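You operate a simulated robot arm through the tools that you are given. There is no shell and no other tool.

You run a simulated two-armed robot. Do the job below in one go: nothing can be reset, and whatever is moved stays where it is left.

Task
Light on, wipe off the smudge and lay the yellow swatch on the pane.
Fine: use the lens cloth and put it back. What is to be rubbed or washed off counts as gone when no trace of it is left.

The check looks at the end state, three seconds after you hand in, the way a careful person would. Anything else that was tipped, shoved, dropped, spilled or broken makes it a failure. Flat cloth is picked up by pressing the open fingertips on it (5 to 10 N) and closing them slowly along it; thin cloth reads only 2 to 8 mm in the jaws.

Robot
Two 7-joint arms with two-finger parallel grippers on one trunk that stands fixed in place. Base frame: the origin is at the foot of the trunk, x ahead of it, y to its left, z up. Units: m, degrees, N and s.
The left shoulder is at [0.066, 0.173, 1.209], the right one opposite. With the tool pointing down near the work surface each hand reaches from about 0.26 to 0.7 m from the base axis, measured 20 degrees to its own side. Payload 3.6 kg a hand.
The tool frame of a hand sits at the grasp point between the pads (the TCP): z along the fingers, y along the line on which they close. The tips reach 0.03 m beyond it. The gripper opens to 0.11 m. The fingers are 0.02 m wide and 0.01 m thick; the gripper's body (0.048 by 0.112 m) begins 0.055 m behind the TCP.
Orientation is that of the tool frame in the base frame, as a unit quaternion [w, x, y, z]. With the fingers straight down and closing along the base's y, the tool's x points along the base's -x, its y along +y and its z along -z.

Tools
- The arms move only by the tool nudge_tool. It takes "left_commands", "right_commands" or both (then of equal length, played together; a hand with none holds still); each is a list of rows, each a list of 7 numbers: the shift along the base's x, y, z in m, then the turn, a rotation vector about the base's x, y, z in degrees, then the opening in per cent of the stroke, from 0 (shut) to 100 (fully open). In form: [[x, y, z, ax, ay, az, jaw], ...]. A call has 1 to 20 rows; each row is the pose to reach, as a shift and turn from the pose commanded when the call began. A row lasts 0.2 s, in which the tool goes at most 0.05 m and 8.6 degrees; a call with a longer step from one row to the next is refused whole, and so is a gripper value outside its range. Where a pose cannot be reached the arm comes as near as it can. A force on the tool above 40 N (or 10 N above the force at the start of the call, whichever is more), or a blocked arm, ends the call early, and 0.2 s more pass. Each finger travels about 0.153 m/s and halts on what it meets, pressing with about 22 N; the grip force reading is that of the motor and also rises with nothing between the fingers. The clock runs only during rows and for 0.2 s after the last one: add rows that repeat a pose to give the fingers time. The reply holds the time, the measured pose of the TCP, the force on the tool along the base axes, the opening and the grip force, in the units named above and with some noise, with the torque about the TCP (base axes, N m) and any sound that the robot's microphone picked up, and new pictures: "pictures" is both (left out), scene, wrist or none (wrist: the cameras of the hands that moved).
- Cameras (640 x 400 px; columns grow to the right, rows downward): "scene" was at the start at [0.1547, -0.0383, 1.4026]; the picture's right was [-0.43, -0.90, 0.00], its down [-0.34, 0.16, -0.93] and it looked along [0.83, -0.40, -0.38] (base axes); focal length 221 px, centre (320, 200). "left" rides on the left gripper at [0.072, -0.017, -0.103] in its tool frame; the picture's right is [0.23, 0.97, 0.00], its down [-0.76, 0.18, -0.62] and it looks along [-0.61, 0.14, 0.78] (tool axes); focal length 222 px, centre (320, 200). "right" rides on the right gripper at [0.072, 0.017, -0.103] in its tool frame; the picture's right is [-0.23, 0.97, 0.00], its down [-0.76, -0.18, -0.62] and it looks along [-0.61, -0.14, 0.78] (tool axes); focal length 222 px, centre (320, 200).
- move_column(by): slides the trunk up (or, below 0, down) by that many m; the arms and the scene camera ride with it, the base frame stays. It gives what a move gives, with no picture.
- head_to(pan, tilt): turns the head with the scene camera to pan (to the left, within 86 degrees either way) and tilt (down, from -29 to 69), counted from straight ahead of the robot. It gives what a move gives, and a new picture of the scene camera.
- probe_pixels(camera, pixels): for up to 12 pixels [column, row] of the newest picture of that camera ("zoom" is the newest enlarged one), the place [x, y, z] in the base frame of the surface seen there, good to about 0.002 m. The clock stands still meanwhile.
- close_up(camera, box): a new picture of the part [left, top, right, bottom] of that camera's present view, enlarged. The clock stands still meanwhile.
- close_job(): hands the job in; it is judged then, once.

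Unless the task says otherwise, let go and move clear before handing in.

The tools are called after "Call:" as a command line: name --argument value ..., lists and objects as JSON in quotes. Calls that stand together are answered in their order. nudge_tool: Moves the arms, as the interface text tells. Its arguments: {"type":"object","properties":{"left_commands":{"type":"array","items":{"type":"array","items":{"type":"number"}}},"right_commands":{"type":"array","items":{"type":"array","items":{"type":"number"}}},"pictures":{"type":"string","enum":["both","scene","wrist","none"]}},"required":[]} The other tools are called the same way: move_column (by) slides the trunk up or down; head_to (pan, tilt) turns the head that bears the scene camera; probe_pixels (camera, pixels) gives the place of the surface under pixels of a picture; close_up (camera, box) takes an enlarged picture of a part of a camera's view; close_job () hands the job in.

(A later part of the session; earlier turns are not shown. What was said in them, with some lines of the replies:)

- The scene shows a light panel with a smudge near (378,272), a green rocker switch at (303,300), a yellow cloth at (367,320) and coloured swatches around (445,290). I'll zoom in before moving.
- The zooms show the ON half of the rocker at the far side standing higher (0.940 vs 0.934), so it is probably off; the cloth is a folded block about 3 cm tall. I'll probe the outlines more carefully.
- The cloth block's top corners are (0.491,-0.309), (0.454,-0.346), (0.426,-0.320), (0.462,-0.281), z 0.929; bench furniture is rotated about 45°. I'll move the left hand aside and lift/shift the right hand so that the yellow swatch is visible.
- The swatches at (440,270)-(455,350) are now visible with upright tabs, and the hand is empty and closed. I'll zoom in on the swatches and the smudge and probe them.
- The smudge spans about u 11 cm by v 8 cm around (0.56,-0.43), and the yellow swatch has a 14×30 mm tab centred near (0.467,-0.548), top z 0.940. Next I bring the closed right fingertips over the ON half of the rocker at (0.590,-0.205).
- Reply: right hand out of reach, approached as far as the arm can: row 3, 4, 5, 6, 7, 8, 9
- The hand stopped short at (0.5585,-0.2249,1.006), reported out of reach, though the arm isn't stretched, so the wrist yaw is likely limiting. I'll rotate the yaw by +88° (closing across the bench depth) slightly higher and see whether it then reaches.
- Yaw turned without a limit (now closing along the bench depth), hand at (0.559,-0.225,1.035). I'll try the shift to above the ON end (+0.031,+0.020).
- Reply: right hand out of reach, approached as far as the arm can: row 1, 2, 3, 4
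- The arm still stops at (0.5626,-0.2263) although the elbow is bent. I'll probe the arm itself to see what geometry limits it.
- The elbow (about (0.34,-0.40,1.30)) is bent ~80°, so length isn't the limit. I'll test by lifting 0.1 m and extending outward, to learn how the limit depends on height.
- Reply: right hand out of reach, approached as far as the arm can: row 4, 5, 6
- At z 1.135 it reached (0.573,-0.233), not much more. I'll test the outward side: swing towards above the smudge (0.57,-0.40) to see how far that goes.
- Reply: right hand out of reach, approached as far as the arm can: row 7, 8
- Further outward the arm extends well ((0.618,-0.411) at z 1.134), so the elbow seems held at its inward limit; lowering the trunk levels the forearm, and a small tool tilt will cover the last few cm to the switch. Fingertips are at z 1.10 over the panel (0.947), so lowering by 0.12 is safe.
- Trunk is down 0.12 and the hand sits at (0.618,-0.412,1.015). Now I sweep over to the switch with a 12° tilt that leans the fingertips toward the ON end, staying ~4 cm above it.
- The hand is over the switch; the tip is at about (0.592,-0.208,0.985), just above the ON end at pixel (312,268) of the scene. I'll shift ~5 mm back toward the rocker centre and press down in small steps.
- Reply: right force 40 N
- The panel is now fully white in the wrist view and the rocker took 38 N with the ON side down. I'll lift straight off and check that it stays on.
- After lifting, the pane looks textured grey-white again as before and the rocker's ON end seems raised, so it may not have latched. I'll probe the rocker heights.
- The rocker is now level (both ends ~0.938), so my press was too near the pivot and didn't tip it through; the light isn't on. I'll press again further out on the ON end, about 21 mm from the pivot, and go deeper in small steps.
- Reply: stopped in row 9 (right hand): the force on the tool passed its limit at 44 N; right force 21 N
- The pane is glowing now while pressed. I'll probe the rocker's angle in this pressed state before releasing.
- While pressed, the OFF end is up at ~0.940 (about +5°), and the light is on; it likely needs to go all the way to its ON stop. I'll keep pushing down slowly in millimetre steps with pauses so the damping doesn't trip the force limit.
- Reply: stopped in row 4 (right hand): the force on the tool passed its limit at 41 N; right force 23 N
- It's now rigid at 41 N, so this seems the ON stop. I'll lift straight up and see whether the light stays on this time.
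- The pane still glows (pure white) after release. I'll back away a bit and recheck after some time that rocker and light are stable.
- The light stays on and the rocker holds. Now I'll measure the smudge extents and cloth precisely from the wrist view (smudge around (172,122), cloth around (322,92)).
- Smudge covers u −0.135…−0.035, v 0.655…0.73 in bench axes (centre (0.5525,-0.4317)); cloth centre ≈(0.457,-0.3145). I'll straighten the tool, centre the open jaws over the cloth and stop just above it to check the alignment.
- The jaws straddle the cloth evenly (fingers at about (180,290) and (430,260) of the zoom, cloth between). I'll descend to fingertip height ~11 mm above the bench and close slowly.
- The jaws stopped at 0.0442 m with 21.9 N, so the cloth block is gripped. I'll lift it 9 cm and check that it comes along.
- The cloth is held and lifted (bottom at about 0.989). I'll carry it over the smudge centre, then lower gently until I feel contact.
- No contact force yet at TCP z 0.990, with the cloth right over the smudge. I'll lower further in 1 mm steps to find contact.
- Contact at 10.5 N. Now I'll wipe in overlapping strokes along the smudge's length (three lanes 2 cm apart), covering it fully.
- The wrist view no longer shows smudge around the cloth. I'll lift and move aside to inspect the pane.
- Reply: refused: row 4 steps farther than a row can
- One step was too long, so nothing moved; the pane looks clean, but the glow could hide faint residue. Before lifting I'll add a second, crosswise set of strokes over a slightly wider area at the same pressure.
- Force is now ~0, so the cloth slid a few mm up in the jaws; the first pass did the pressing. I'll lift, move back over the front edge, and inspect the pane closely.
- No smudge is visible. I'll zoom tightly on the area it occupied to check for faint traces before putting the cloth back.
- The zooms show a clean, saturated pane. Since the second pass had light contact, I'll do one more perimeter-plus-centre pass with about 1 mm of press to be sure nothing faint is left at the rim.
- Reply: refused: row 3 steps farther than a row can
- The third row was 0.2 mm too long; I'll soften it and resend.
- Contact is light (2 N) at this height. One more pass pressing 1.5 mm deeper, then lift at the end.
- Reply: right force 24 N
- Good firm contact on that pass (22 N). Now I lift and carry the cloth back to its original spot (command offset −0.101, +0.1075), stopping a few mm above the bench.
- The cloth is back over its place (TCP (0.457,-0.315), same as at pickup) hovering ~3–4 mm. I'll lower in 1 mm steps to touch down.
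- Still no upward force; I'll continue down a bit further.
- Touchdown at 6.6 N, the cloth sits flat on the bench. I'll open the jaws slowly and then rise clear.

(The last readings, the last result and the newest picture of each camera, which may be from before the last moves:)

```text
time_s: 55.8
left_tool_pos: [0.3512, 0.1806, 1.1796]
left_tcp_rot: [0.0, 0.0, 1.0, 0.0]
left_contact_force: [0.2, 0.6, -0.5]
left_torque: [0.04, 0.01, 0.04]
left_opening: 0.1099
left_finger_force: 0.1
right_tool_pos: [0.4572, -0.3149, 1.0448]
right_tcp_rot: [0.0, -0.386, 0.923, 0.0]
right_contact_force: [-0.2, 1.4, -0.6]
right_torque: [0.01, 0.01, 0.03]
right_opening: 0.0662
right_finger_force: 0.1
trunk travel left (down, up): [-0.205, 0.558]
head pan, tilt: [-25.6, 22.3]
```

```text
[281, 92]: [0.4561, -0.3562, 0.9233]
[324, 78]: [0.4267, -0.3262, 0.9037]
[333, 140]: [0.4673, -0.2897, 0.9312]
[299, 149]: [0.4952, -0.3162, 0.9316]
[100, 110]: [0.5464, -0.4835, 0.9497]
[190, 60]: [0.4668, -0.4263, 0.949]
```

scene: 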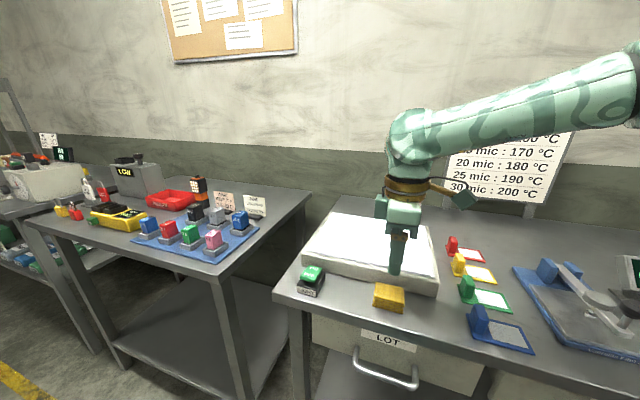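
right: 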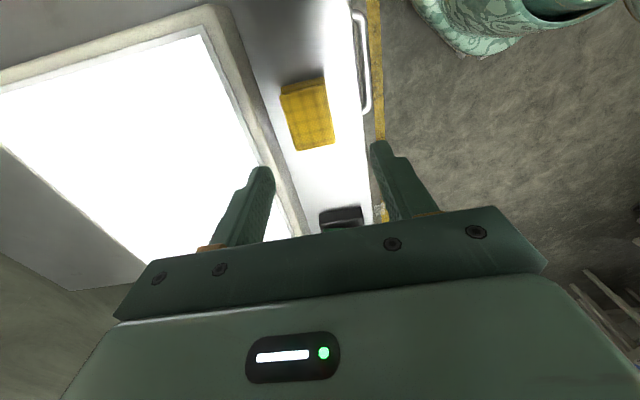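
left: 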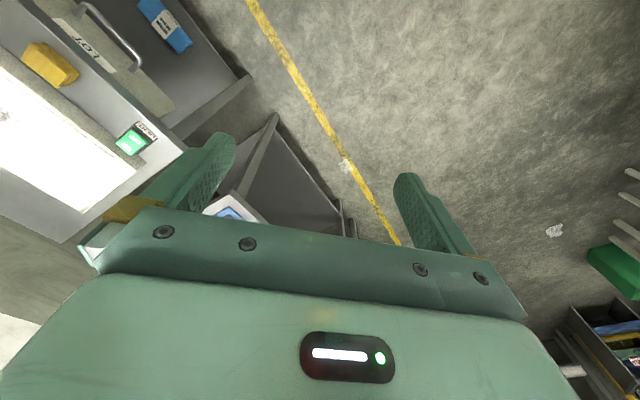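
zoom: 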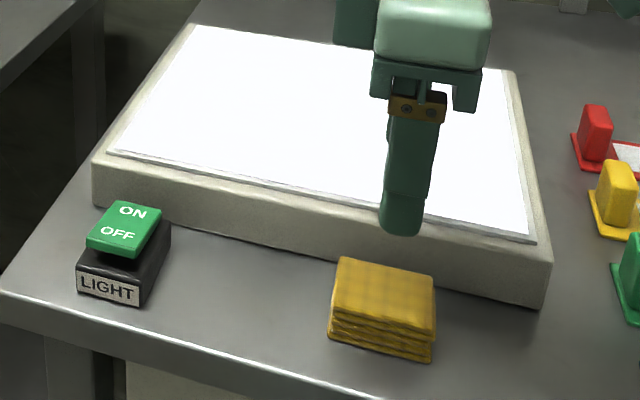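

The light is on, the pane is clean and the switch hasn't moved, but the cloth's corners are about (+0.006,-0.008) from where they were: it crept ~9 mm toward the panel during wiping. I'll go down again at the same TCP with slightly wider jaws and close symmetrically to its own width so the fingers nudge it back on its original spot.

Call:
nudge_tool --right_commands '[[0, 0, -0.03, 0, 0, 0, 66], [0, 0, -0.06, 0, 0, 0, 66], [0, 0, -0.068, 0, 0, 0, 66], [0, 0, -0.068, 0, 0, 0, 66]]'

Call:
close_up --camera "right" --box '[180, 40, 480, 230]'

Call:
close_up --camera "scene" --box '[360, 240, 440, 325]'

```text
time_s: 56.8
left_tool_pos: [0.3514, 0.1814, 1.1805]
left_tcp_rot: [0.0, 0.001, 1.0, -0.001]
left_contact_force: [0.0, -0.1, 0.0]
left_torque: [0.0, 0.01, 0.01]
left_opening: 0.1101
left_finger_force: 0.0
right_tool_pos: [0.4577, -0.3137, 0.9781]
right_tcp_rot: [0.001, -0.387, 0.922, 0.0]
right_contact_force: [0.1, 0.0, 0.0]
right_torque: [0.02, -0.01, -0.01]
right_opening: 0.0724
right_finger_force: 0.1
trunk travel left (down, up): [-0.205, 0.558]
head pan, tilt: [-25.6, 22.3]
```

scene: 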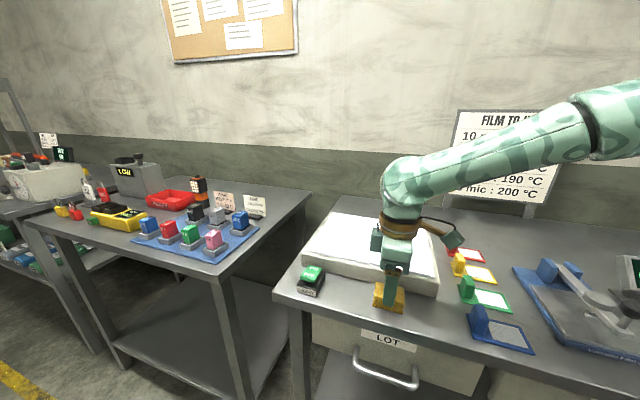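
right: 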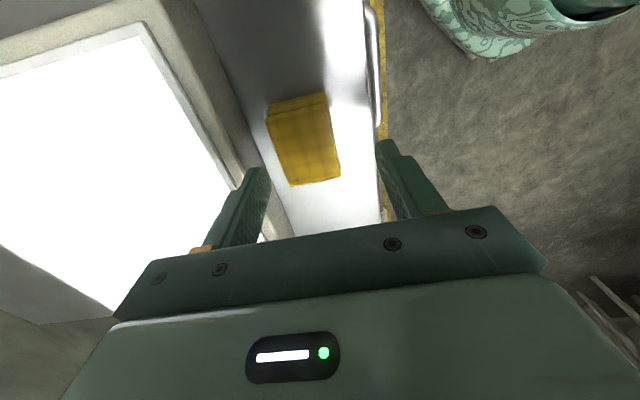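

```text
2.11 times, centred on (330, 135) of right
```

zoom: 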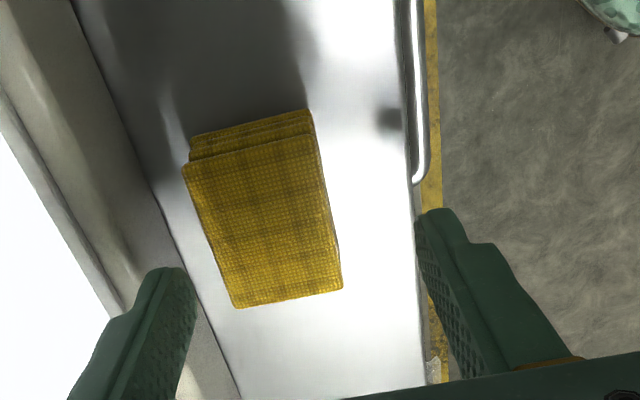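

```text
4.71 times, centred on (400, 282) of scene
```

zoom: 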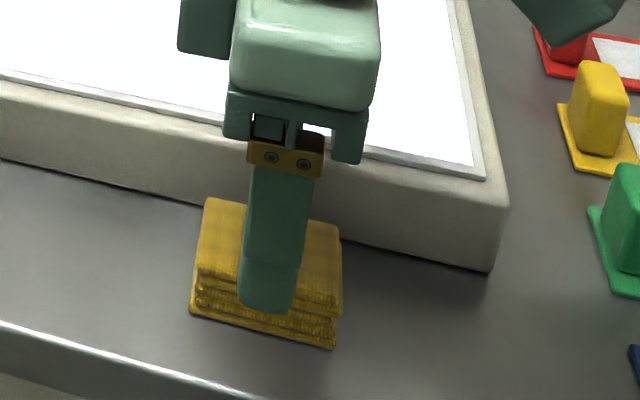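

Compared with the earlier same view, the cloth sits ~10 mm nearer the panel side but both fingers clear it. I'll descend and close symmetrically to 41%, then reopen.

Call:
nudge_tool --right_commands '[[0, 0, -0.012, 0, 0, 0, 66], [0, 0, -0.024, 0, 0, 0, 66], [0, 0, -0.034, 0, 0, 0, 66], [0, 0, -0.04, 0, 0, 0, 66], [0, 0, -0.04, 0, 0, 0, 62], [0, 0, -0.04, 0, 0, 0, 57], [0, 0, -0.04, 0, 0, 0, 53], [0, 0, -0.04, 0, 0, 0, 49], [0, 0, -0.04, 0, 0, 0, 46], [0, 0, -0.04, 0, 0, 0, 43], [0, 0, -0.04, 0, 0, 0, 41], [0, 0, -0.04, 0, 0, 0, 41]]'

```text
time_s: 59.4
left_tool_pos: [0.353, 0.1808, 1.1797]
left_tcp_rot: [0.0, 0.001, 1.0, 0.001]
left_contact_force: [0.7, 1.0, 0.2]
left_torque: [-0.02, 0.03, -0.01]
left_opening: 0.1097
left_finger_force: 0.1
right_tool_pos: [0.4565, -0.3152, 0.9379]
right_tcp_rot: [0.0, -0.386, 0.923, 0.0]
right_contact_force: [-0.1, 0.2, 0.6]
right_torque: [0.02, 0.03, -0.01]
right_opening: 0.045
right_finger_force: 0.1
trunk travel left (down, up): [-0.205, 0.558]
head pan, tilt: [-25.6, 22.3]
```

scene: 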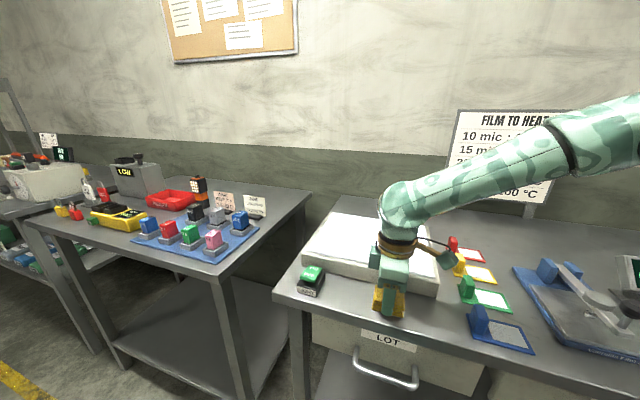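
right: 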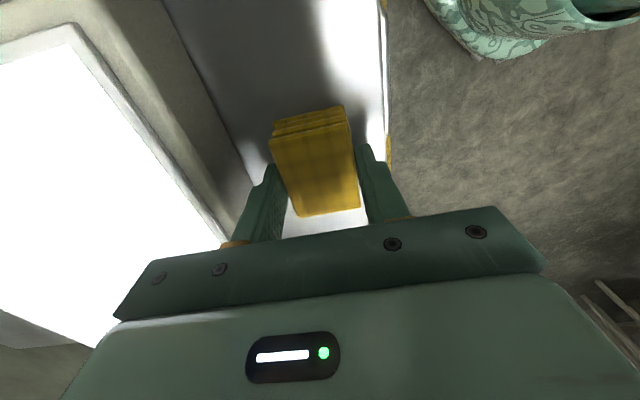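

The cloth is centred between the jaws again with no grip force. I'll open gently and rise, then check its corners.

Call:
nudge_tool --right_commands '[[0, 0, 0, 0, 0, 0, 42], [0, 0, 0, 0, 0, 0, 43], [0, 0, 0, 0, 0, 0, 45], [0, 0, 0, 0, 0, 0, 48], [0, 0, 0, 0, 0, 0, 52], [0, 0, 0, 0, 0, 0, 58], [0, 0, 0, 0, 0, 0, 62], [0, 0, 0, 0, 0, 0, 62], [0, 0, 0.015, 0, 0, 0, 62], [0, 0, 0.04, 0, 0, 0, 62], [0, 0, 0.08, 0, 0, 0, 62], [0, 0, 0.11, 0, 0, 0, 62], [0, 0, 0.11, 0, 0, 0, 62]]'

Call:
close_up --camera "scene" --box '[290, 205, 450, 325]'

```text
time_s: 62.2
left_tool_pos: [0.3531, 0.18, 1.1799]
left_tcp_rot: [0.0, 0.0, 1.0, 0.0]
left_contact_force: [0.7, 0.3, 1.0]
left_torque: [-0.02, 0.0, -0.02]
left_opening: 0.1099
left_finger_force: 0.1
right_tool_pos: [0.4593, -0.3148, 1.0471]
right_tcp_rot: [0.001, -0.386, 0.923, 0.0]
right_contact_force: [-0.3, -0.1, 0.2]
right_torque: [0.01, -0.02, 0.04]
right_opening: 0.0682
right_finger_force: 0.1
trunk travel left (down, up): [-0.205, 0.558]
head pan, tilt: [-25.6, 22.3]
```

scene: 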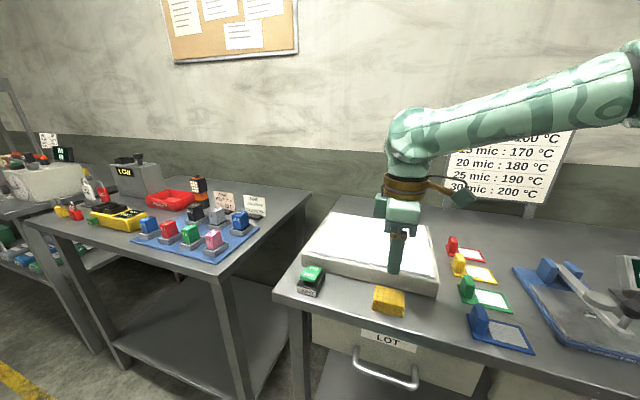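
right: 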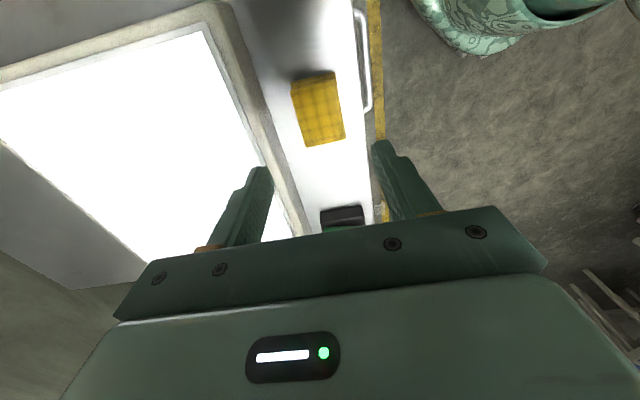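

```text
3.33 times, centred on (370, 265) of scene
```

zoom: 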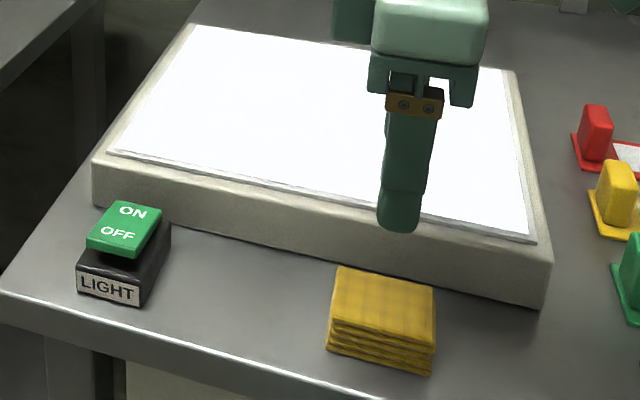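

Call:
probe_pixels --camera "zoom" --pixels '[[339, 270], [432, 287], [433, 345], [330, 322], [430, 373], [328, 345], [385, 300]]'

Call:
probe_pixels --camera "right" --pixels '[[292, 85], [333, 72], [343, 134], [311, 145], [318, 108]]'

Call:
close_up --camera "scene" --box '[435, 225, 505, 285]'

```text
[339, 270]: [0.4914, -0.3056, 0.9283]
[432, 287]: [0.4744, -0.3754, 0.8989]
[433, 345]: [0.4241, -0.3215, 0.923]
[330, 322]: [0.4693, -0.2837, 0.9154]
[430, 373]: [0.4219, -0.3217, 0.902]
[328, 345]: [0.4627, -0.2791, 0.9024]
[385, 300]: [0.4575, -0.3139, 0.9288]
```

```text
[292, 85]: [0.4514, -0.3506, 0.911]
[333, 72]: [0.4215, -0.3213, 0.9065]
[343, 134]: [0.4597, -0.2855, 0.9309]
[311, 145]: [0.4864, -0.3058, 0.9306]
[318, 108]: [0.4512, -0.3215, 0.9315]
```

```text
6.67 times, centred on (470, 255) of scene
```

zoom: 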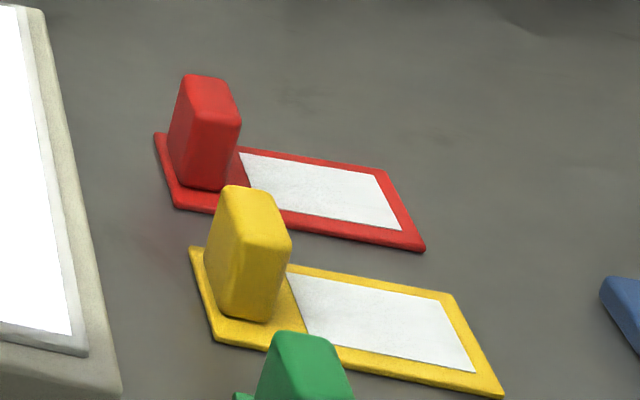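

The cloth is back within ~2 mm of its original corners. Now I'll re-probe the yellow swatch's tab in this zoom (top around (245,200)).

Call:
probe_pixels --camera "zoom" --pixels '[[226, 190], [268, 195], [286, 238], [240, 228], [250, 210], [265, 250], [210, 255], [245, 310], [192, 250], [450, 296], [498, 392], [218, 340]]'

```text
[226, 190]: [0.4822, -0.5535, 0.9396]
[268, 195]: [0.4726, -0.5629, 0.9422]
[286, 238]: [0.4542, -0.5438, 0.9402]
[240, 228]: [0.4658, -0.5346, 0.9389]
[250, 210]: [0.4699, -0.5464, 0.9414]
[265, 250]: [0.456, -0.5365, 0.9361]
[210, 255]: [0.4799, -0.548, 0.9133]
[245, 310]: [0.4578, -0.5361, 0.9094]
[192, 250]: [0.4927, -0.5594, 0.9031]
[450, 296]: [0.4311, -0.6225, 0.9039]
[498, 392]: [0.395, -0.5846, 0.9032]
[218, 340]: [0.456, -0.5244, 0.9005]
```

The tab centre is ≈(0.468,-0.549), top 0.940. Gripping its broad faces (along the bench length) holds the plate best, so I'll turn the yaw −90° while moving over it at z≈1.05.

Call:
nudge_tool --right_commands '[[0, -0.02, 0, 0, 0, -7.5, 58], [0, -0.04, 0, 0, 0, -15, 54], [0.001, -0.06, 0, 0, 0, -22.5, 50], [0.002, -0.08, 0, 0, 0, -30, 50], [0.003, -0.1, 0, 0, 0, -37.5, 50], [0.004, -0.12, 0, 0, 0, -45, 50], [0.005, -0.14, 0, 0, 0, -52.5, 50], [0.006, -0.16, 0, 0, 0, -60, 50], [0.007, -0.18, 0, 0, 0, -67.5, 50], [0.008, -0.2, 0, 0, 0, -75, 50], [0.009, -0.22, 0, 0, 0, -82.5, 50], [0.0098, -0.2337, 0, 0, 0, -90, 50], [0.0098, -0.2337, 0, 0, 0, -90, 50], [0.0098, -0.2337, 0, 0, 0, -90, 50]]'

```text
time_s: 65.2
left_tool_pos: [0.3513, 0.1807, 1.1795]
left_tcp_rot: [0.0, 0.0, 1.0, -0.001]
left_contact_force: [0.3, 0.3, -0.1]
left_torque: [0.0, 0.0, -0.02]
left_opening: 0.1102
left_finger_force: 0.2
right_tool_pos: [0.4673, -0.5481, 1.0476]
right_tcp_rot: [0.0, 0.379, 0.925, -0.001]
right_contact_force: [0.0, 0.5, -0.4]
right_torque: [0.0, -0.04, 0.0]
right_opening: 0.055
right_finger_force: 0.0
trunk travel left (down, up): [-0.205, 0.558]
head pan, tilt: [-25.6, 22.3]
```

scene: 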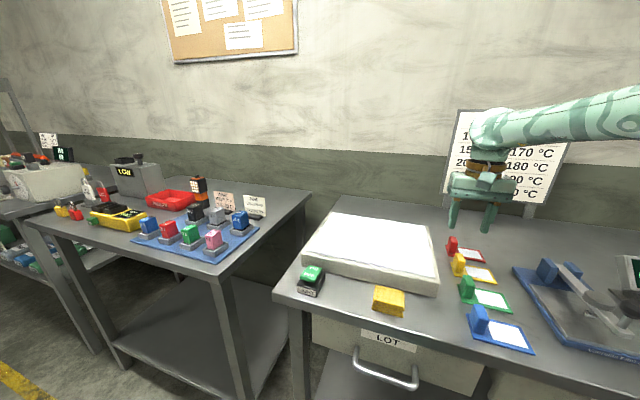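
right: 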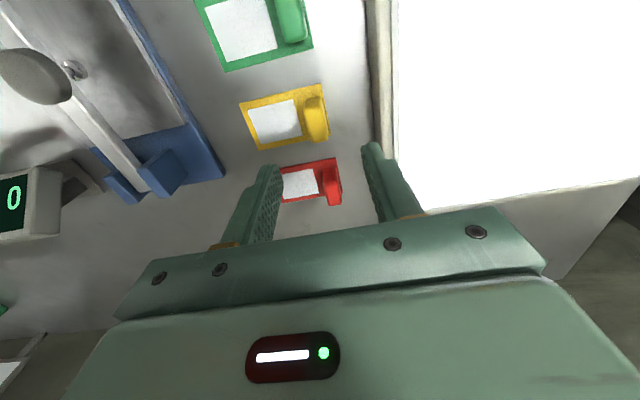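

In the wrist view the yellow tab at (318,115) lies right where the jaws' centre line projects (320,~122). I'll descend to just above it and check again.

Call:
nudge_tool --right_commands '[[0, 0, -0.02, 0, 0, 0, 50], [0, 0, -0.045, 0, 0, 0, 50], [0, 0, -0.062, 0, 0, 0, 50], [0, 0, -0.062, 0, 0, 0, 50]]'

Call:
close_up --camera "right" --box '[220, 60, 420, 200]'

Call:
close_up --camera "scene" --box '[435, 205, 515, 285]'

Call:
close_up --camera "scene" --box '[290, 205, 450, 305]'

```text
time_s: 66.2
left_tool_pos: [0.3499, 0.1802, 1.1793]
left_tcp_rot: [-0.001, 0.0, 1.0, 0.0]
left_contact_force: [-0.2, 0.4, 0.3]
left_torque: [0.0, -0.01, -0.02]
left_opening: 0.1101
left_finger_force: 0.0
right_tool_pos: [0.4691, -0.5485, 0.9857]
right_tcp_rot: [0.001, 0.379, 0.926, -0.001]
right_contact_force: [0.7, -0.4, 0.2]
right_torque: [0.03, 0.01, 0.02]
right_opening: 0.0552
right_finger_force: 0.0
trunk travel left (down, up): [-0.205, 0.558]
head pan, tilt: [-25.6, 22.3]
```

scene: 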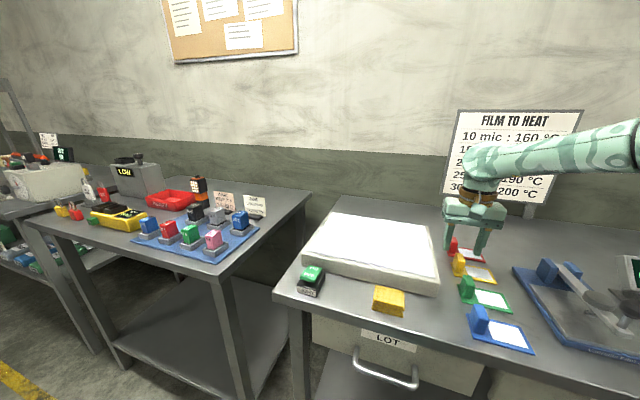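
right: 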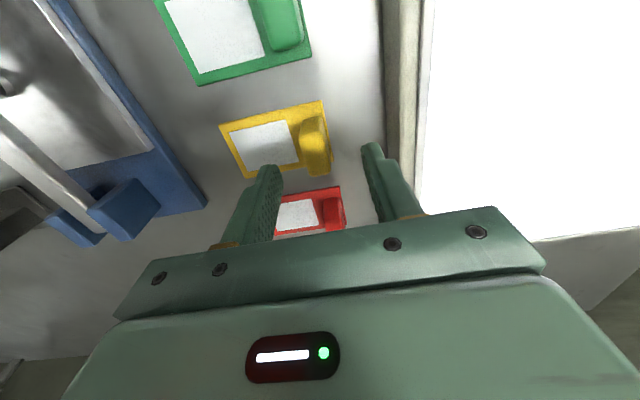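

```text
2.86 times, centred on (320, 130) of right
```

zoom: 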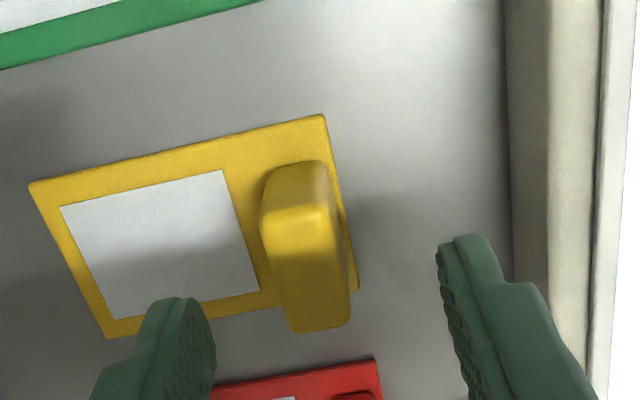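

```text
5.00 times, centred on (475, 245) of scene
```

zoom: 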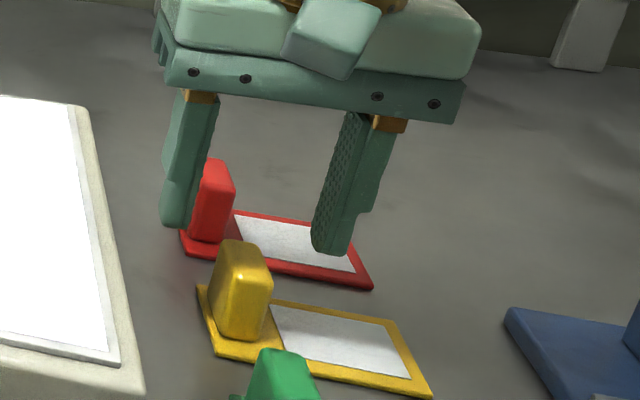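

```text
4.00 times, centred on (370, 255) of scene
```

zoom: 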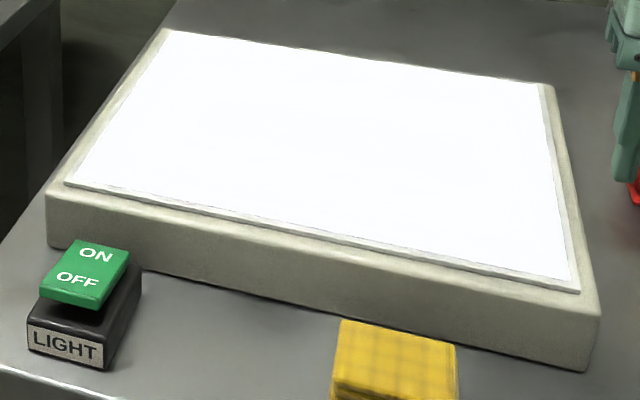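

The pane is clean and the tab sits centred between the fingers (within ~2–3 mm). I'll descend to fingertips ~5 mm above the plate and close slowly on the tab.

Call:
nudge_tool --right_commands '[[-0.001, -0.001, -0.015, 0, 0, 0, 50], [-0.001, -0.001, -0.03, 0, 0, 0, 50], [-0.001, -0.001, -0.042, 0, 0, 0, 50], [-0.001, -0.001, -0.047, 0, 0, 0, 50], [-0.001, -0.001, -0.047, 0, 0, 0, 40], [-0.001, -0.001, -0.047, 0, 0, 0, 30], [-0.001, -0.001, -0.047, 0, 0, 0, 23], [-0.001, -0.001, -0.047, 0, 0, 0, 17], [-0.001, -0.001, -0.047, 0, 0, 0, 12], [-0.001, -0.001, -0.047, 0, 0, 0, 6], [-0.001, -0.001, -0.047, 0, 0, 0, 0], [-0.001, -0.001, -0.047, 0, 0, 0, 0]]'

Call:
close_up --camera "scene" --box '[435, 205, 515, 285]'

```text
time_s: 68.8
left_tool_pos: [0.3525, 0.1803, 1.18]
left_tcp_rot: [0.0, 0.0, 1.0, 0.0]
left_contact_force: [-0.4, 0.0, -0.7]
left_torque: [0.04, -0.02, 0.02]
left_opening: 0.1103
left_finger_force: 0.1
right_tool_pos: [0.4669, -0.5488, 0.9372]
right_tcp_rot: [0.001, 0.379, 0.925, 0.0]
right_contact_force: [0.3, -0.2, 0.6]
right_torque: [-0.02, 0.02, -0.02]
right_opening: 0.0172
right_finger_force: 21.6
trunk travel left (down, up): [-0.205, 0.558]
head pan, tilt: [-25.6, 22.3]
```

scene: 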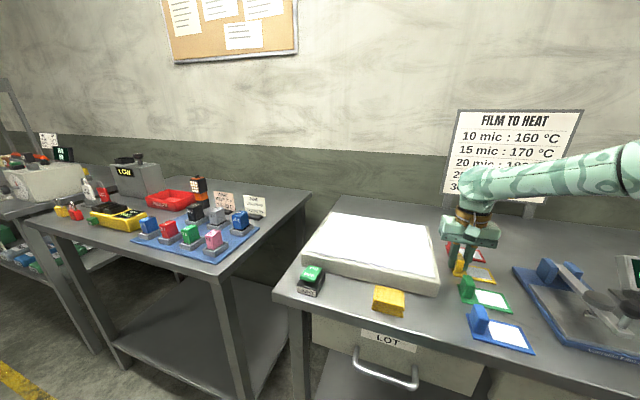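
right: 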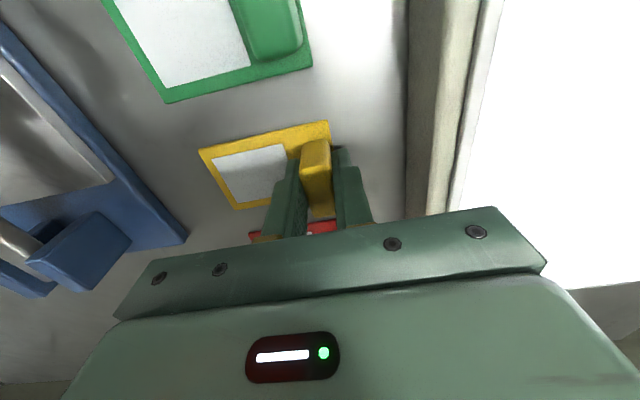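

```text
5.00 times, centred on (475, 245) of scene
```

zoom: 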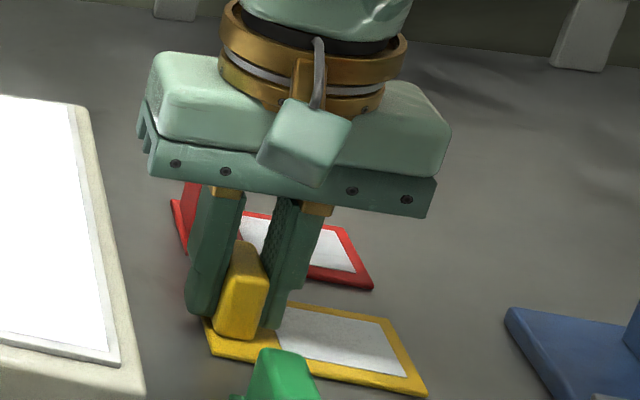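

Tab is gripped (17 mm, 21.6 N). I'll lift slowly and check that the plate hangs level.

Call:
nudge_tool --right_commands '[[0, 0, 0.005, 0, 0, 0, 0], [0, 0, 0.015, 0, 0, 0, 0], [0, 0, 0.035, 0, 0, 0, 0], [0, 0, 0.065, 0, 0, 0, 0], [0, 0, 0.095, 0, 0, 0, 0], [0, 0, 0.095, 0, 0, 0, 0]]'

Call:
close_up --camera "scene" --box '[435, 190, 515, 270]'

```text
time_s: 70.2
left_tool_pos: [0.3517, 0.1804, 1.1801]
left_tcp_rot: [0.0, 0.001, 1.0, 0.0]
left_contact_force: [0.6, 0.4, 0.6]
left_torque: [0.01, 0.04, 0.05]
left_opening: 0.1096
left_finger_force: 0.1
right_tool_pos: [0.4666, -0.5491, 1.0317]
right_tcp_rot: [0.0, 0.379, 0.925, -0.002]
right_contact_force: [-0.3, 0.3, -0.9]
right_torque: [0.02, -0.03, 0.02]
right_opening: 0.0171
right_finger_force: 22.0
trunk travel left (down, up): [-0.205, 0.558]
head pan, tilt: [-25.6, 22.3]
```

scene: 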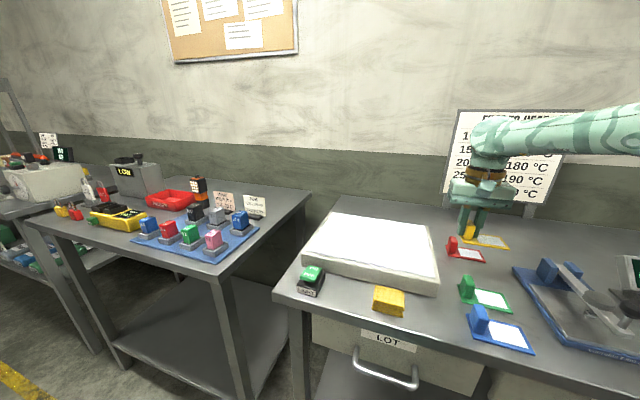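
right: 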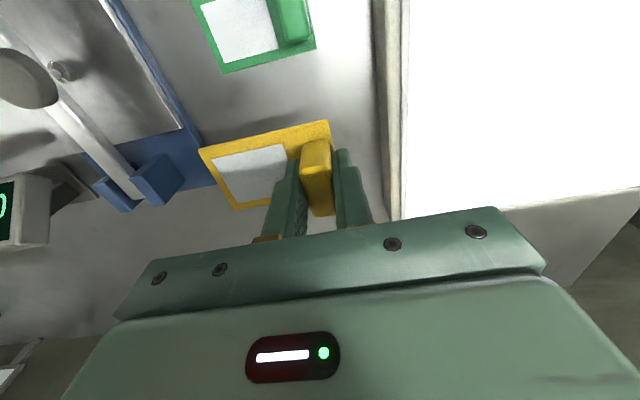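

```text
5.00 times, centred on (475, 230) of scene
```

zoom: 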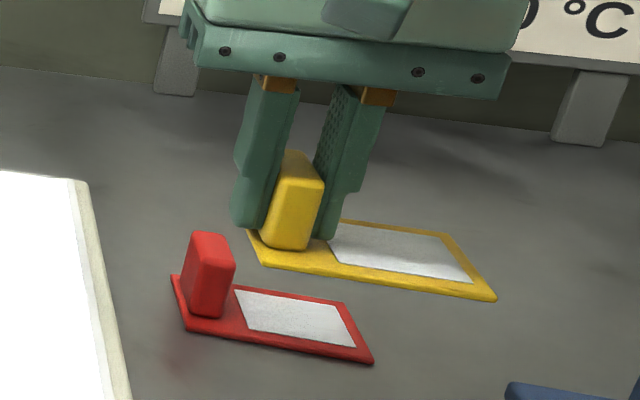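

The swatch hangs level in the jaws. I'll carry it over the pane so that its plate lies fully inside the lit area, and hover ~8 mm above.

Call:
nudge_tool --right_commands '[[0.022, 0.029, 0, 0, 0, 0, 0], [0.044, 0.058, 0, 0, 0, 0, 0], [0.066, 0.087, 0, 0, 0, 0, 0], [0.088, 0.116, 0, 0, 0, 0, 0], [0.109, 0.1436, 0, 0, 0, 0, 0], [0.109, 0.1436, -0.02, 0, 0, 0, 0], [0.109, 0.1436, -0.036, 0, 0, 0, 0], [0.109, 0.1436, -0.036, 0, 0, 0, 0]]'

Call:
close_up --camera "scene" --box '[290, 195, 460, 305]'

```text
time_s: 72.0
left_tool_pos: [0.3509, 0.181, 1.1812]
left_tcp_rot: [0.0, 0.001, 1.0, 0.001]
left_contact_force: [-0.8, 0.2, 0.1]
left_torque: [0.03, -0.02, 0.01]
left_opening: 0.1098
left_finger_force: 0.1
right_tool_pos: [0.5754, -0.4056, 0.9953]
right_tcp_rot: [0.001, 0.38, 0.925, 0.0]
right_contact_force: [0.2, 0.2, -0.2]
right_torque: [0.03, -0.03, 0.02]
right_opening: 0.0173
right_finger_force: 22.2
trunk travel left (down, up): [-0.205, 0.558]
head pan, tilt: [-25.6, 22.3]
```

scene: 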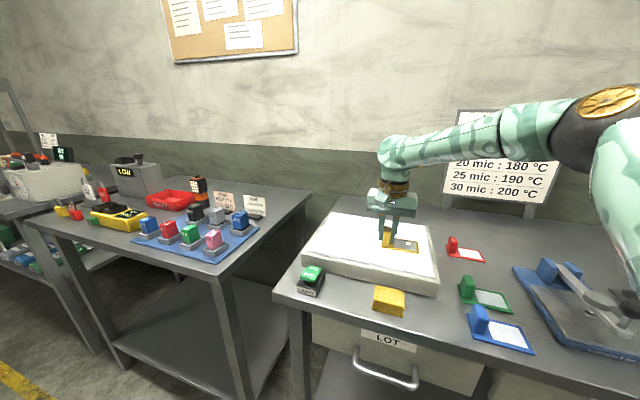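
right: 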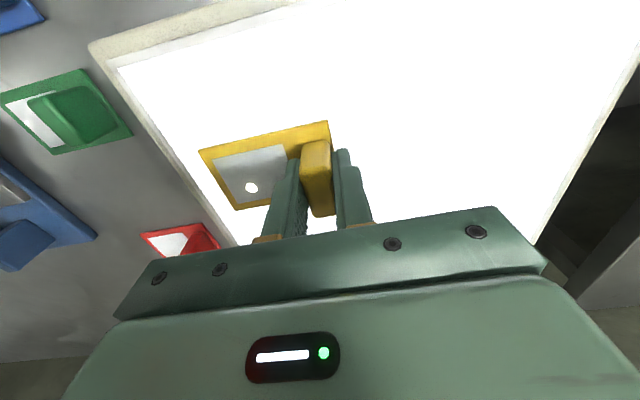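

```text
3.64 times, centred on (375, 250) of scene
```

zoom: 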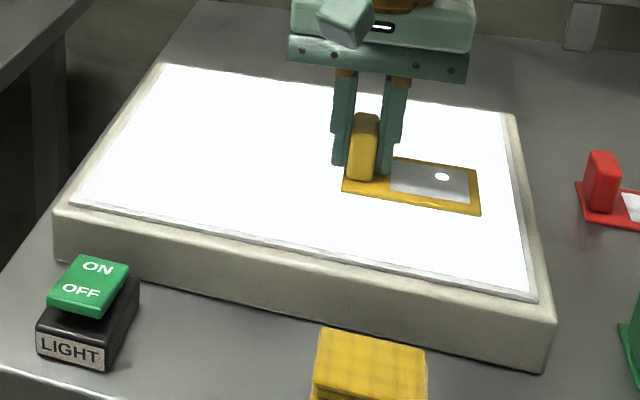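

The plate is well inside the lit pane and level (bright dot in it is light through the film). I'll lower in small steps until touchdown.

Call:
nudge_tool --right_commands '[[0, 0, -0.004, 0, 0, 0, 0], [0, 0, -0.007, 0, 0, 0, 0], [0, 0, -0.008, 0, 0, 0, 0], [0, 0, -0.009, 0, 0, 0, 0], [0, 0, -0.009, 0, 0, 0, 0]]' --pictures "none"

```text
time_s: 73.2
left_tool_pos: [0.3529, 0.1801, 1.1791]
left_tcp_rot: [0.0, 0.0, 1.0, 0.001]
left_contact_force: [0.2, 0.6, -0.5]
left_torque: [0.03, -0.01, 0.0]
left_opening: 0.11
left_finger_force: 0.1
right_tool_pos: [0.5754, -0.4057, 0.9867]
right_tcp_rot: [0.001, 0.379, 0.925, 0.0]
right_contact_force: [-0.3, 0.4, -0.6]
right_torque: [-0.02, 0.02, -0.01]
right_opening: 0.0174
right_finger_force: 22.1
trunk travel left (down, up): [-0.205, 0.558]
head pan, tilt: [-25.6, 22.3]
```

Call:
nudge_tool --right_commands '[[0, 0, -0.0005, 0, 0, 0, 0], [0, 0, -0.001, 0, 0, 0, 0], [0, 0, -0.001, 0, 0, 0, 0]]' --pictures "none"

```text
time_s: 74.0
left_tool_pos: [0.3507, 0.1799, 1.1801]
left_tcp_rot: [0.0, -0.001, 1.0, 0.0]
left_contact_force: [0.7, 0.3, -0.4]
left_torque: [0.01, -0.01, 0.01]
left_opening: 0.1101
left_finger_force: 0.0
right_tool_pos: [0.5755, -0.4055, 0.9861]
right_tcp_rot: [0.0, 0.379, 0.926, -0.001]
right_contact_force: [-0.2, 0.2, -0.7]
right_torque: [0.02, -0.01, -0.01]
right_opening: 0.0171
right_finger_force: 21.8
trunk travel left (down, up): [-0.205, 0.558]
head pan, tilt: [-25.6, 22.3]
```

No contact yet; another 1–2 mm down in half-millimetre steps.

Call:
nudge_tool --right_commands '[[0, 0, -0.0005, 0, 0, 0, 0], [0, 0, -0.001, 0, 0, 0, 0], [0, 0, -0.001, 0, 0, 0, 0]]' --pictures "scene"

Call:
close_up --camera "scene" --box '[370, 225, 430, 265]'

```text
time_s: 74.8
left_tool_pos: [0.3514, 0.1803, 1.1795]
left_tcp_rot: [0.001, 0.001, 1.0, 0.001]
left_contact_force: [-0.6, 0.4, -0.8]
left_torque: [0.04, 0.0, 0.01]
left_opening: 0.1098
left_finger_force: 0.1
right_tool_pos: [0.5751, -0.4047, 0.9853]
right_tcp_rot: [0.0, 0.379, 0.925, -0.001]
right_contact_force: [0.2, -0.5, -0.4]
right_torque: [-0.02, -0.02, -0.02]
right_opening: 0.0174
right_finger_force: 22.1
trunk travel left (down, up): [-0.205, 0.558]
head pan, tilt: [-25.6, 22.3]
```

scene: 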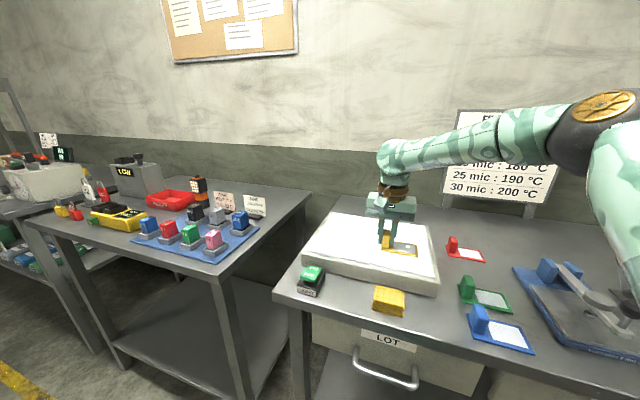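

```text
10.00 times, centred on (400, 245) of scene
```

zoom: 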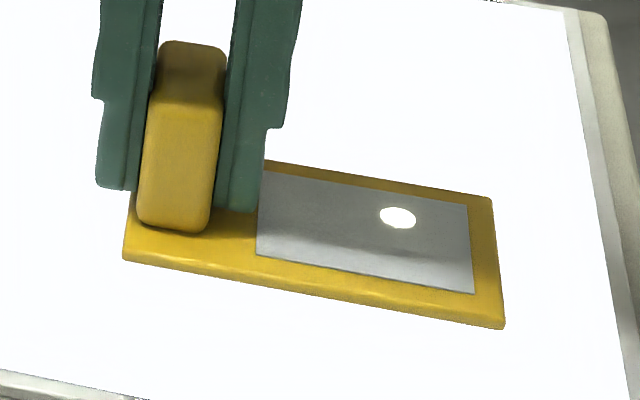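

Still hanging just above the pane, no force. Continuing down another 2 mm slowly.

Call:
nudge_tool --right_commands '[[0, 0, -0.0005, 0, 0, 0, 0], [0, 0, -0.001, 0, 0, 0, 0], [0, 0, -0.0015, 0, 0, 0, 0], [0, 0, -0.0015, 0, 0, 0, 0]]' --pictures "none"

```text
time_s: 75.8
left_tool_pos: [0.3517, 0.1794, 1.1796]
left_tcp_rot: [0.0, 0.001, 1.0, 0.0]
left_contact_force: [1.1, -0.1, -0.5]
left_torque: [0.0, 0.05, 0.02]
left_opening: 0.11
left_finger_force: 0.0
right_tool_pos: [0.5748, -0.4061, 0.9856]
right_tcp_rot: [0.001, 0.379, 0.925, -0.001]
right_contact_force: [0.9, -0.9, 4.3]
right_torque: [-0.07, 0.04, 0.01]
right_opening: 0.0175
right_finger_force: 21.7
trunk travel left (down, up): [-0.205, 0.558]
head pan, tilt: [-25.6, 22.3]
```

Touchdown at 4.3 N. I'll open the jaws slowly and then rise straight up.

Call:
nudge_tool --right_commands '[[0, 0, 0.0003, 0, 0, 0, 12], [0, 0, 0.0003, 0, 0, 0, 15], [0, 0, 0.0003, 0, 0, 0, 17], [0, 0, 0.0003, 0, 0, 0, 19], [0, 0, 0.0003, 0, 0, 0, 22], [0, 0, 0.0003, 0, 0, 0, 27], [0, 0, 0.0003, 0, 0, 0, 34], [0, 0, 0.0003, 0, 0, 0, 42], [0, 0, 0.0003, 0, 0, 0, 45], [0, 0, 0.0003, 0, 0, 0, 45]]'

Call:
close_up --camera "scene" --box '[360, 215, 440, 270]'

```text
time_s: 78.0
left_tool_pos: [0.3523, 0.18, 1.1796]
left_tcp_rot: [-0.001, 0.001, 1.0, 0.0]
left_contact_force: [0.0, -0.3, -0.4]
left_torque: [-0.02, -0.01, 0.03]
left_opening: 0.1098
left_finger_force: 0.1
right_tool_pos: [0.5754, -0.4056, 0.9853]
right_tcp_rot: [0.001, 0.379, 0.925, 0.0]
right_contact_force: [0.6, 0.9, -0.4]
right_torque: [-0.02, -0.01, 0.04]
right_opening: 0.0495
right_finger_force: 0.1
trunk travel left (down, up): [-0.205, 0.558]
head pan, tilt: [-25.6, 22.3]
```

scene: 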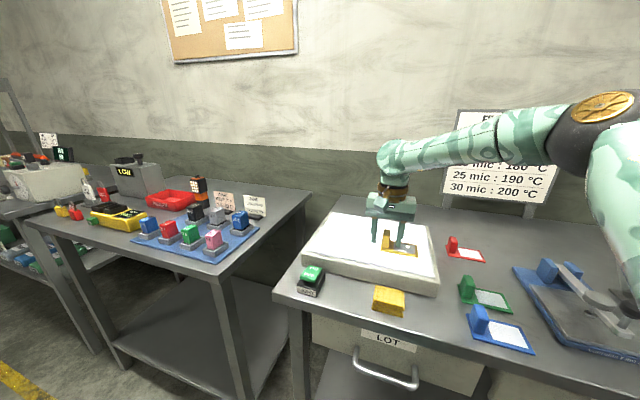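
right: 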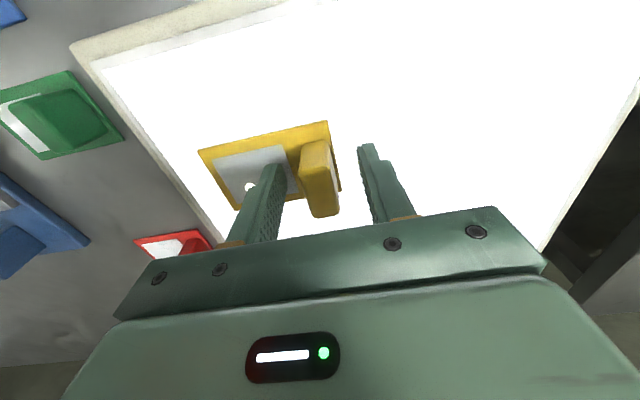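

```text
7.27 times, centred on (400, 242) of scene
```

zoom: 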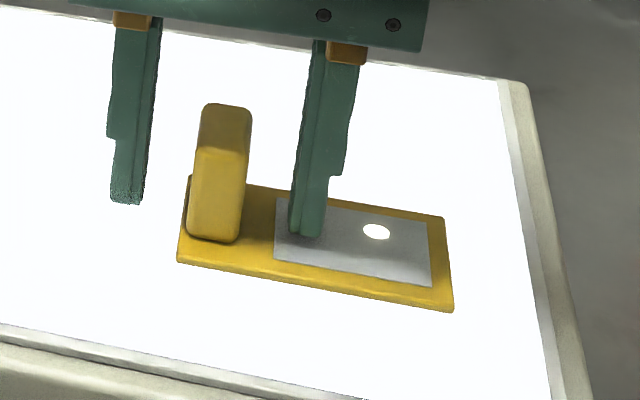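

The swatch stands free and flat on the pane, tab clear of both fingers. I'll rise straight up and retreat, then inspect everything.

Call:
nudge_tool --right_commands '[[0, 0, 0.01, 0, 0, 0, 45], [0, 0, 0.03, 0, 0, 0, 45], [0, 0, 0.06, 0, 0, 0, 45], [0, 0, 0.1, 0, 0, 0, 45], [-0.02, 0, 0.14, 0, 0, 0, 45], [-0.06, 0.01, 0.16, 0, 0, 0, 45], [-0.1, 0.02, 0.18, 0, 0, 0, 45], [-0.14, 0.03, 0.19, 0, 0, 0, 45], [-0.18, 0.04, 0.2, 0, 0, 0, 45], [-0.22, 0.05, 0.2, 0, 0, 0, 45], [-0.25, 0.06, 0.2, 0, 0, 0, 45], [-0.25, 0.06, 0.2, 0, 0, 0, 45]]'

Call:
close_up --camera "scene" --box '[280, 205, 520, 355]'

```text
time_s: 80.6
left_tool_pos: [0.3522, 0.1806, 1.1787]
left_tcp_rot: [0.0, 0.0, 1.0, 0.0]
left_contact_force: [0.4, 0.3, -0.7]
left_torque: [-0.02, 0.05, 0.0]
left_opening: 0.11
left_finger_force: 0.1
right_tool_pos: [0.3488, -0.3728, 1.0863]
right_tcp_rot: [0.0, 0.379, 0.925, -0.001]
right_contact_force: [0.6, -0.2, 0.4]
right_torque: [0.0, 0.03, -0.01]
right_opening: 0.0496
right_finger_force: 0.2
right hand out of reach, approached as far as the arm can: row 6, 7, 8, 9, 10, 11, 12
trunk travel left (down, up): [-0.205, 0.558]
head pan, tilt: [-25.6, 22.3]
```

scene: 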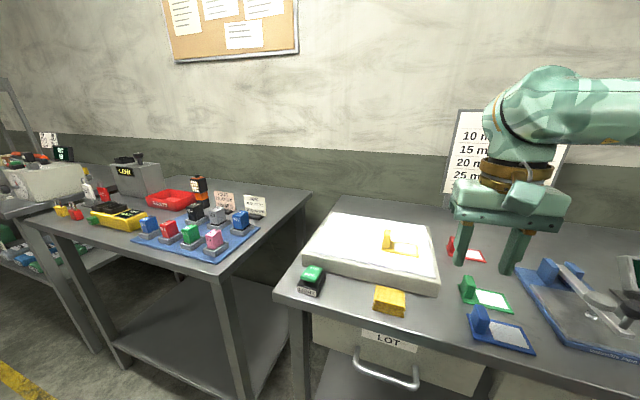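
right: 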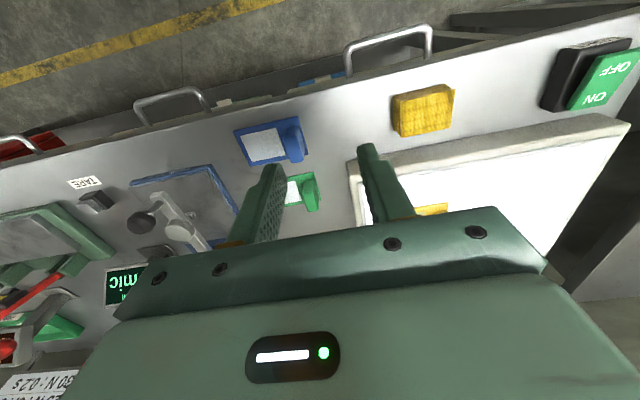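

```text
2.67 times, centred on (400, 280) of scene
```

zoom: 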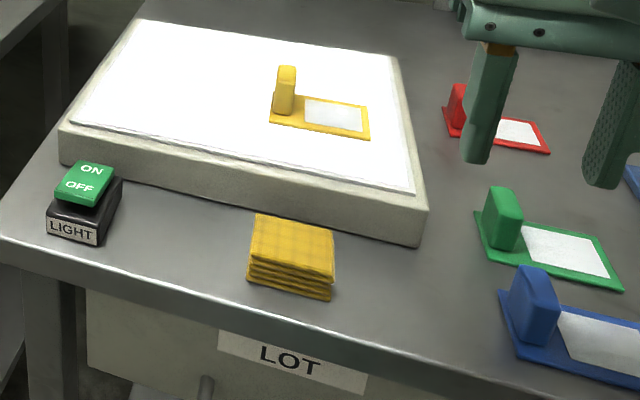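

The pane is lit and clean, yellow swatch on it, cloth back in front. I'll verify the swatch's flatness by probing, and turn the head right to check nothing was disturbed under the arm.

Call:
probe_pixels --camera "zoom" --pixels '[[274, 119], [368, 134], [365, 105], [275, 97], [335, 112], [285, 70], [395, 60], [410, 190], [505, 195], [535, 275], [290, 240], [90, 185]]'

Call:
head_to --pan -50 --tilt 35

```text
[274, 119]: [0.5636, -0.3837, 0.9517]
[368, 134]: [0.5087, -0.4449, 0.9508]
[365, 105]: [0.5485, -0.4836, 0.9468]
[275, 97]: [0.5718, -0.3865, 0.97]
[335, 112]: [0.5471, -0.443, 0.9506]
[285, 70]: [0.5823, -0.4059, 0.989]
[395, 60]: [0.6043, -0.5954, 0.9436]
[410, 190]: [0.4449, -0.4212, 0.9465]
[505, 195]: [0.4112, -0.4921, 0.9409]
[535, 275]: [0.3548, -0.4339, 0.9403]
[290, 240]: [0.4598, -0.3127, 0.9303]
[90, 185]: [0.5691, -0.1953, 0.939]
```

```text
time_s: 81.5
left_tool_pos: [0.3517, 0.1794, 1.1786]
left_tcp_rot: [0.0, -0.001, 1.0, 0.001]
left_contact_force: [0.0, -0.2, -0.2]
left_torque: [0.01, -0.02, 0.01]
left_opening: 0.1101
left_finger_force: 0.0
right_tool_pos: [0.3468, -0.3754, 1.0862]
right_tcp_rot: [0.0, 0.38, 0.925, -0.001]
right_contact_force: [0.6, 0.3, -0.6]
right_torque: [0.02, -0.01, 0.01]
right_opening: 0.0497
right_finger_force: 0.1
trunk travel left (down, up): [-0.205, 0.558]
head pan, tilt: [-50.0, 35.0]
```

scene: 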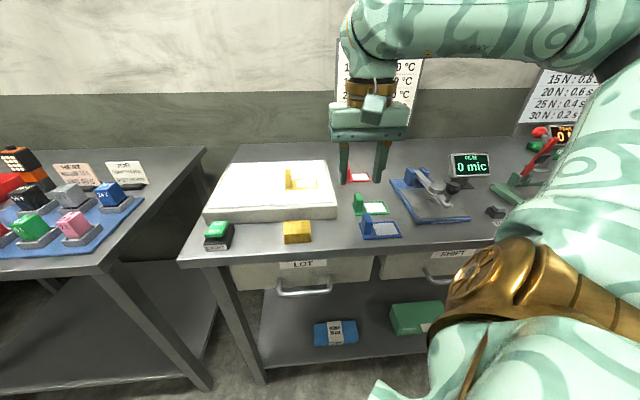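

Everything appears in place from this view: pane lit at (275,185), swatch on it, other tools untouched. One last close look at the pane and the right side of the bench before handing in.

Call:
close_up --camera "scene" --box '[195, 145, 345, 255]'

Call:
close_up --camera "scene" --box '[340, 110, 600, 270]'

```text
3.64 times, centred on (270, 200) of scene
```

zoom: 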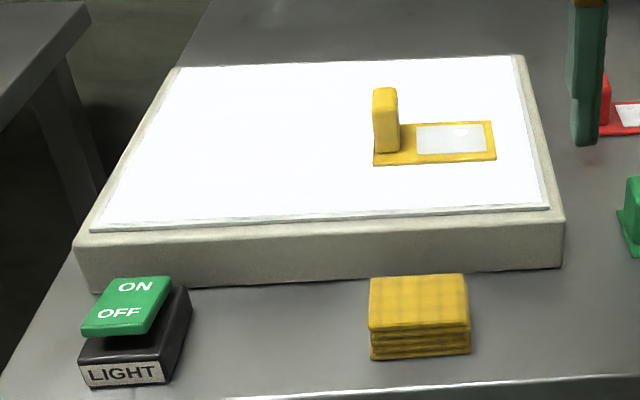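

```text
2.46 times, centred on (470, 190) of scene
```

zoom: 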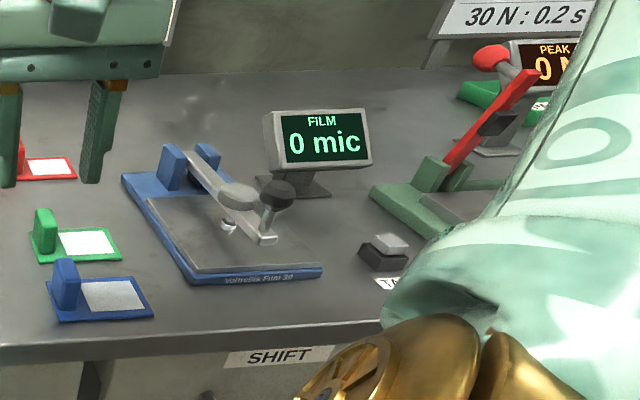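

The zooms show the light on, the pane spotless, the yellow swatch lying flat inside it, the folded cloth back in its place and the other tools undisturbed; the hand is empty and clear. I'm handing in.

Call:
close_job

```text
The job is handed in.
```

The light is on, the smudge is wiped off, and the yellow swatch lies flat on the lit pane. I've handed the job in, and no verdict has come back yet.

- **Light:** the first press didn't tip the rocker all the way. The second, further out on the ON end, did, and the pane has stayed lit since.
- **Smudge:** I wiped the whole area in several overlapping passes with the lens cloth. No trace shows in the close-ups, though the pane's glow could hide something very faint.
- **Cloth:** it landed about 9 mm off when I first let go, so I nudged it back. It now sits within about 3 mm of where it started.
- **Swatch:** I lifted it by its tab and set it well inside the edges of the pane.

In the last pictures the other swatches and tools look undisturbed. Both hands are empty and clear.
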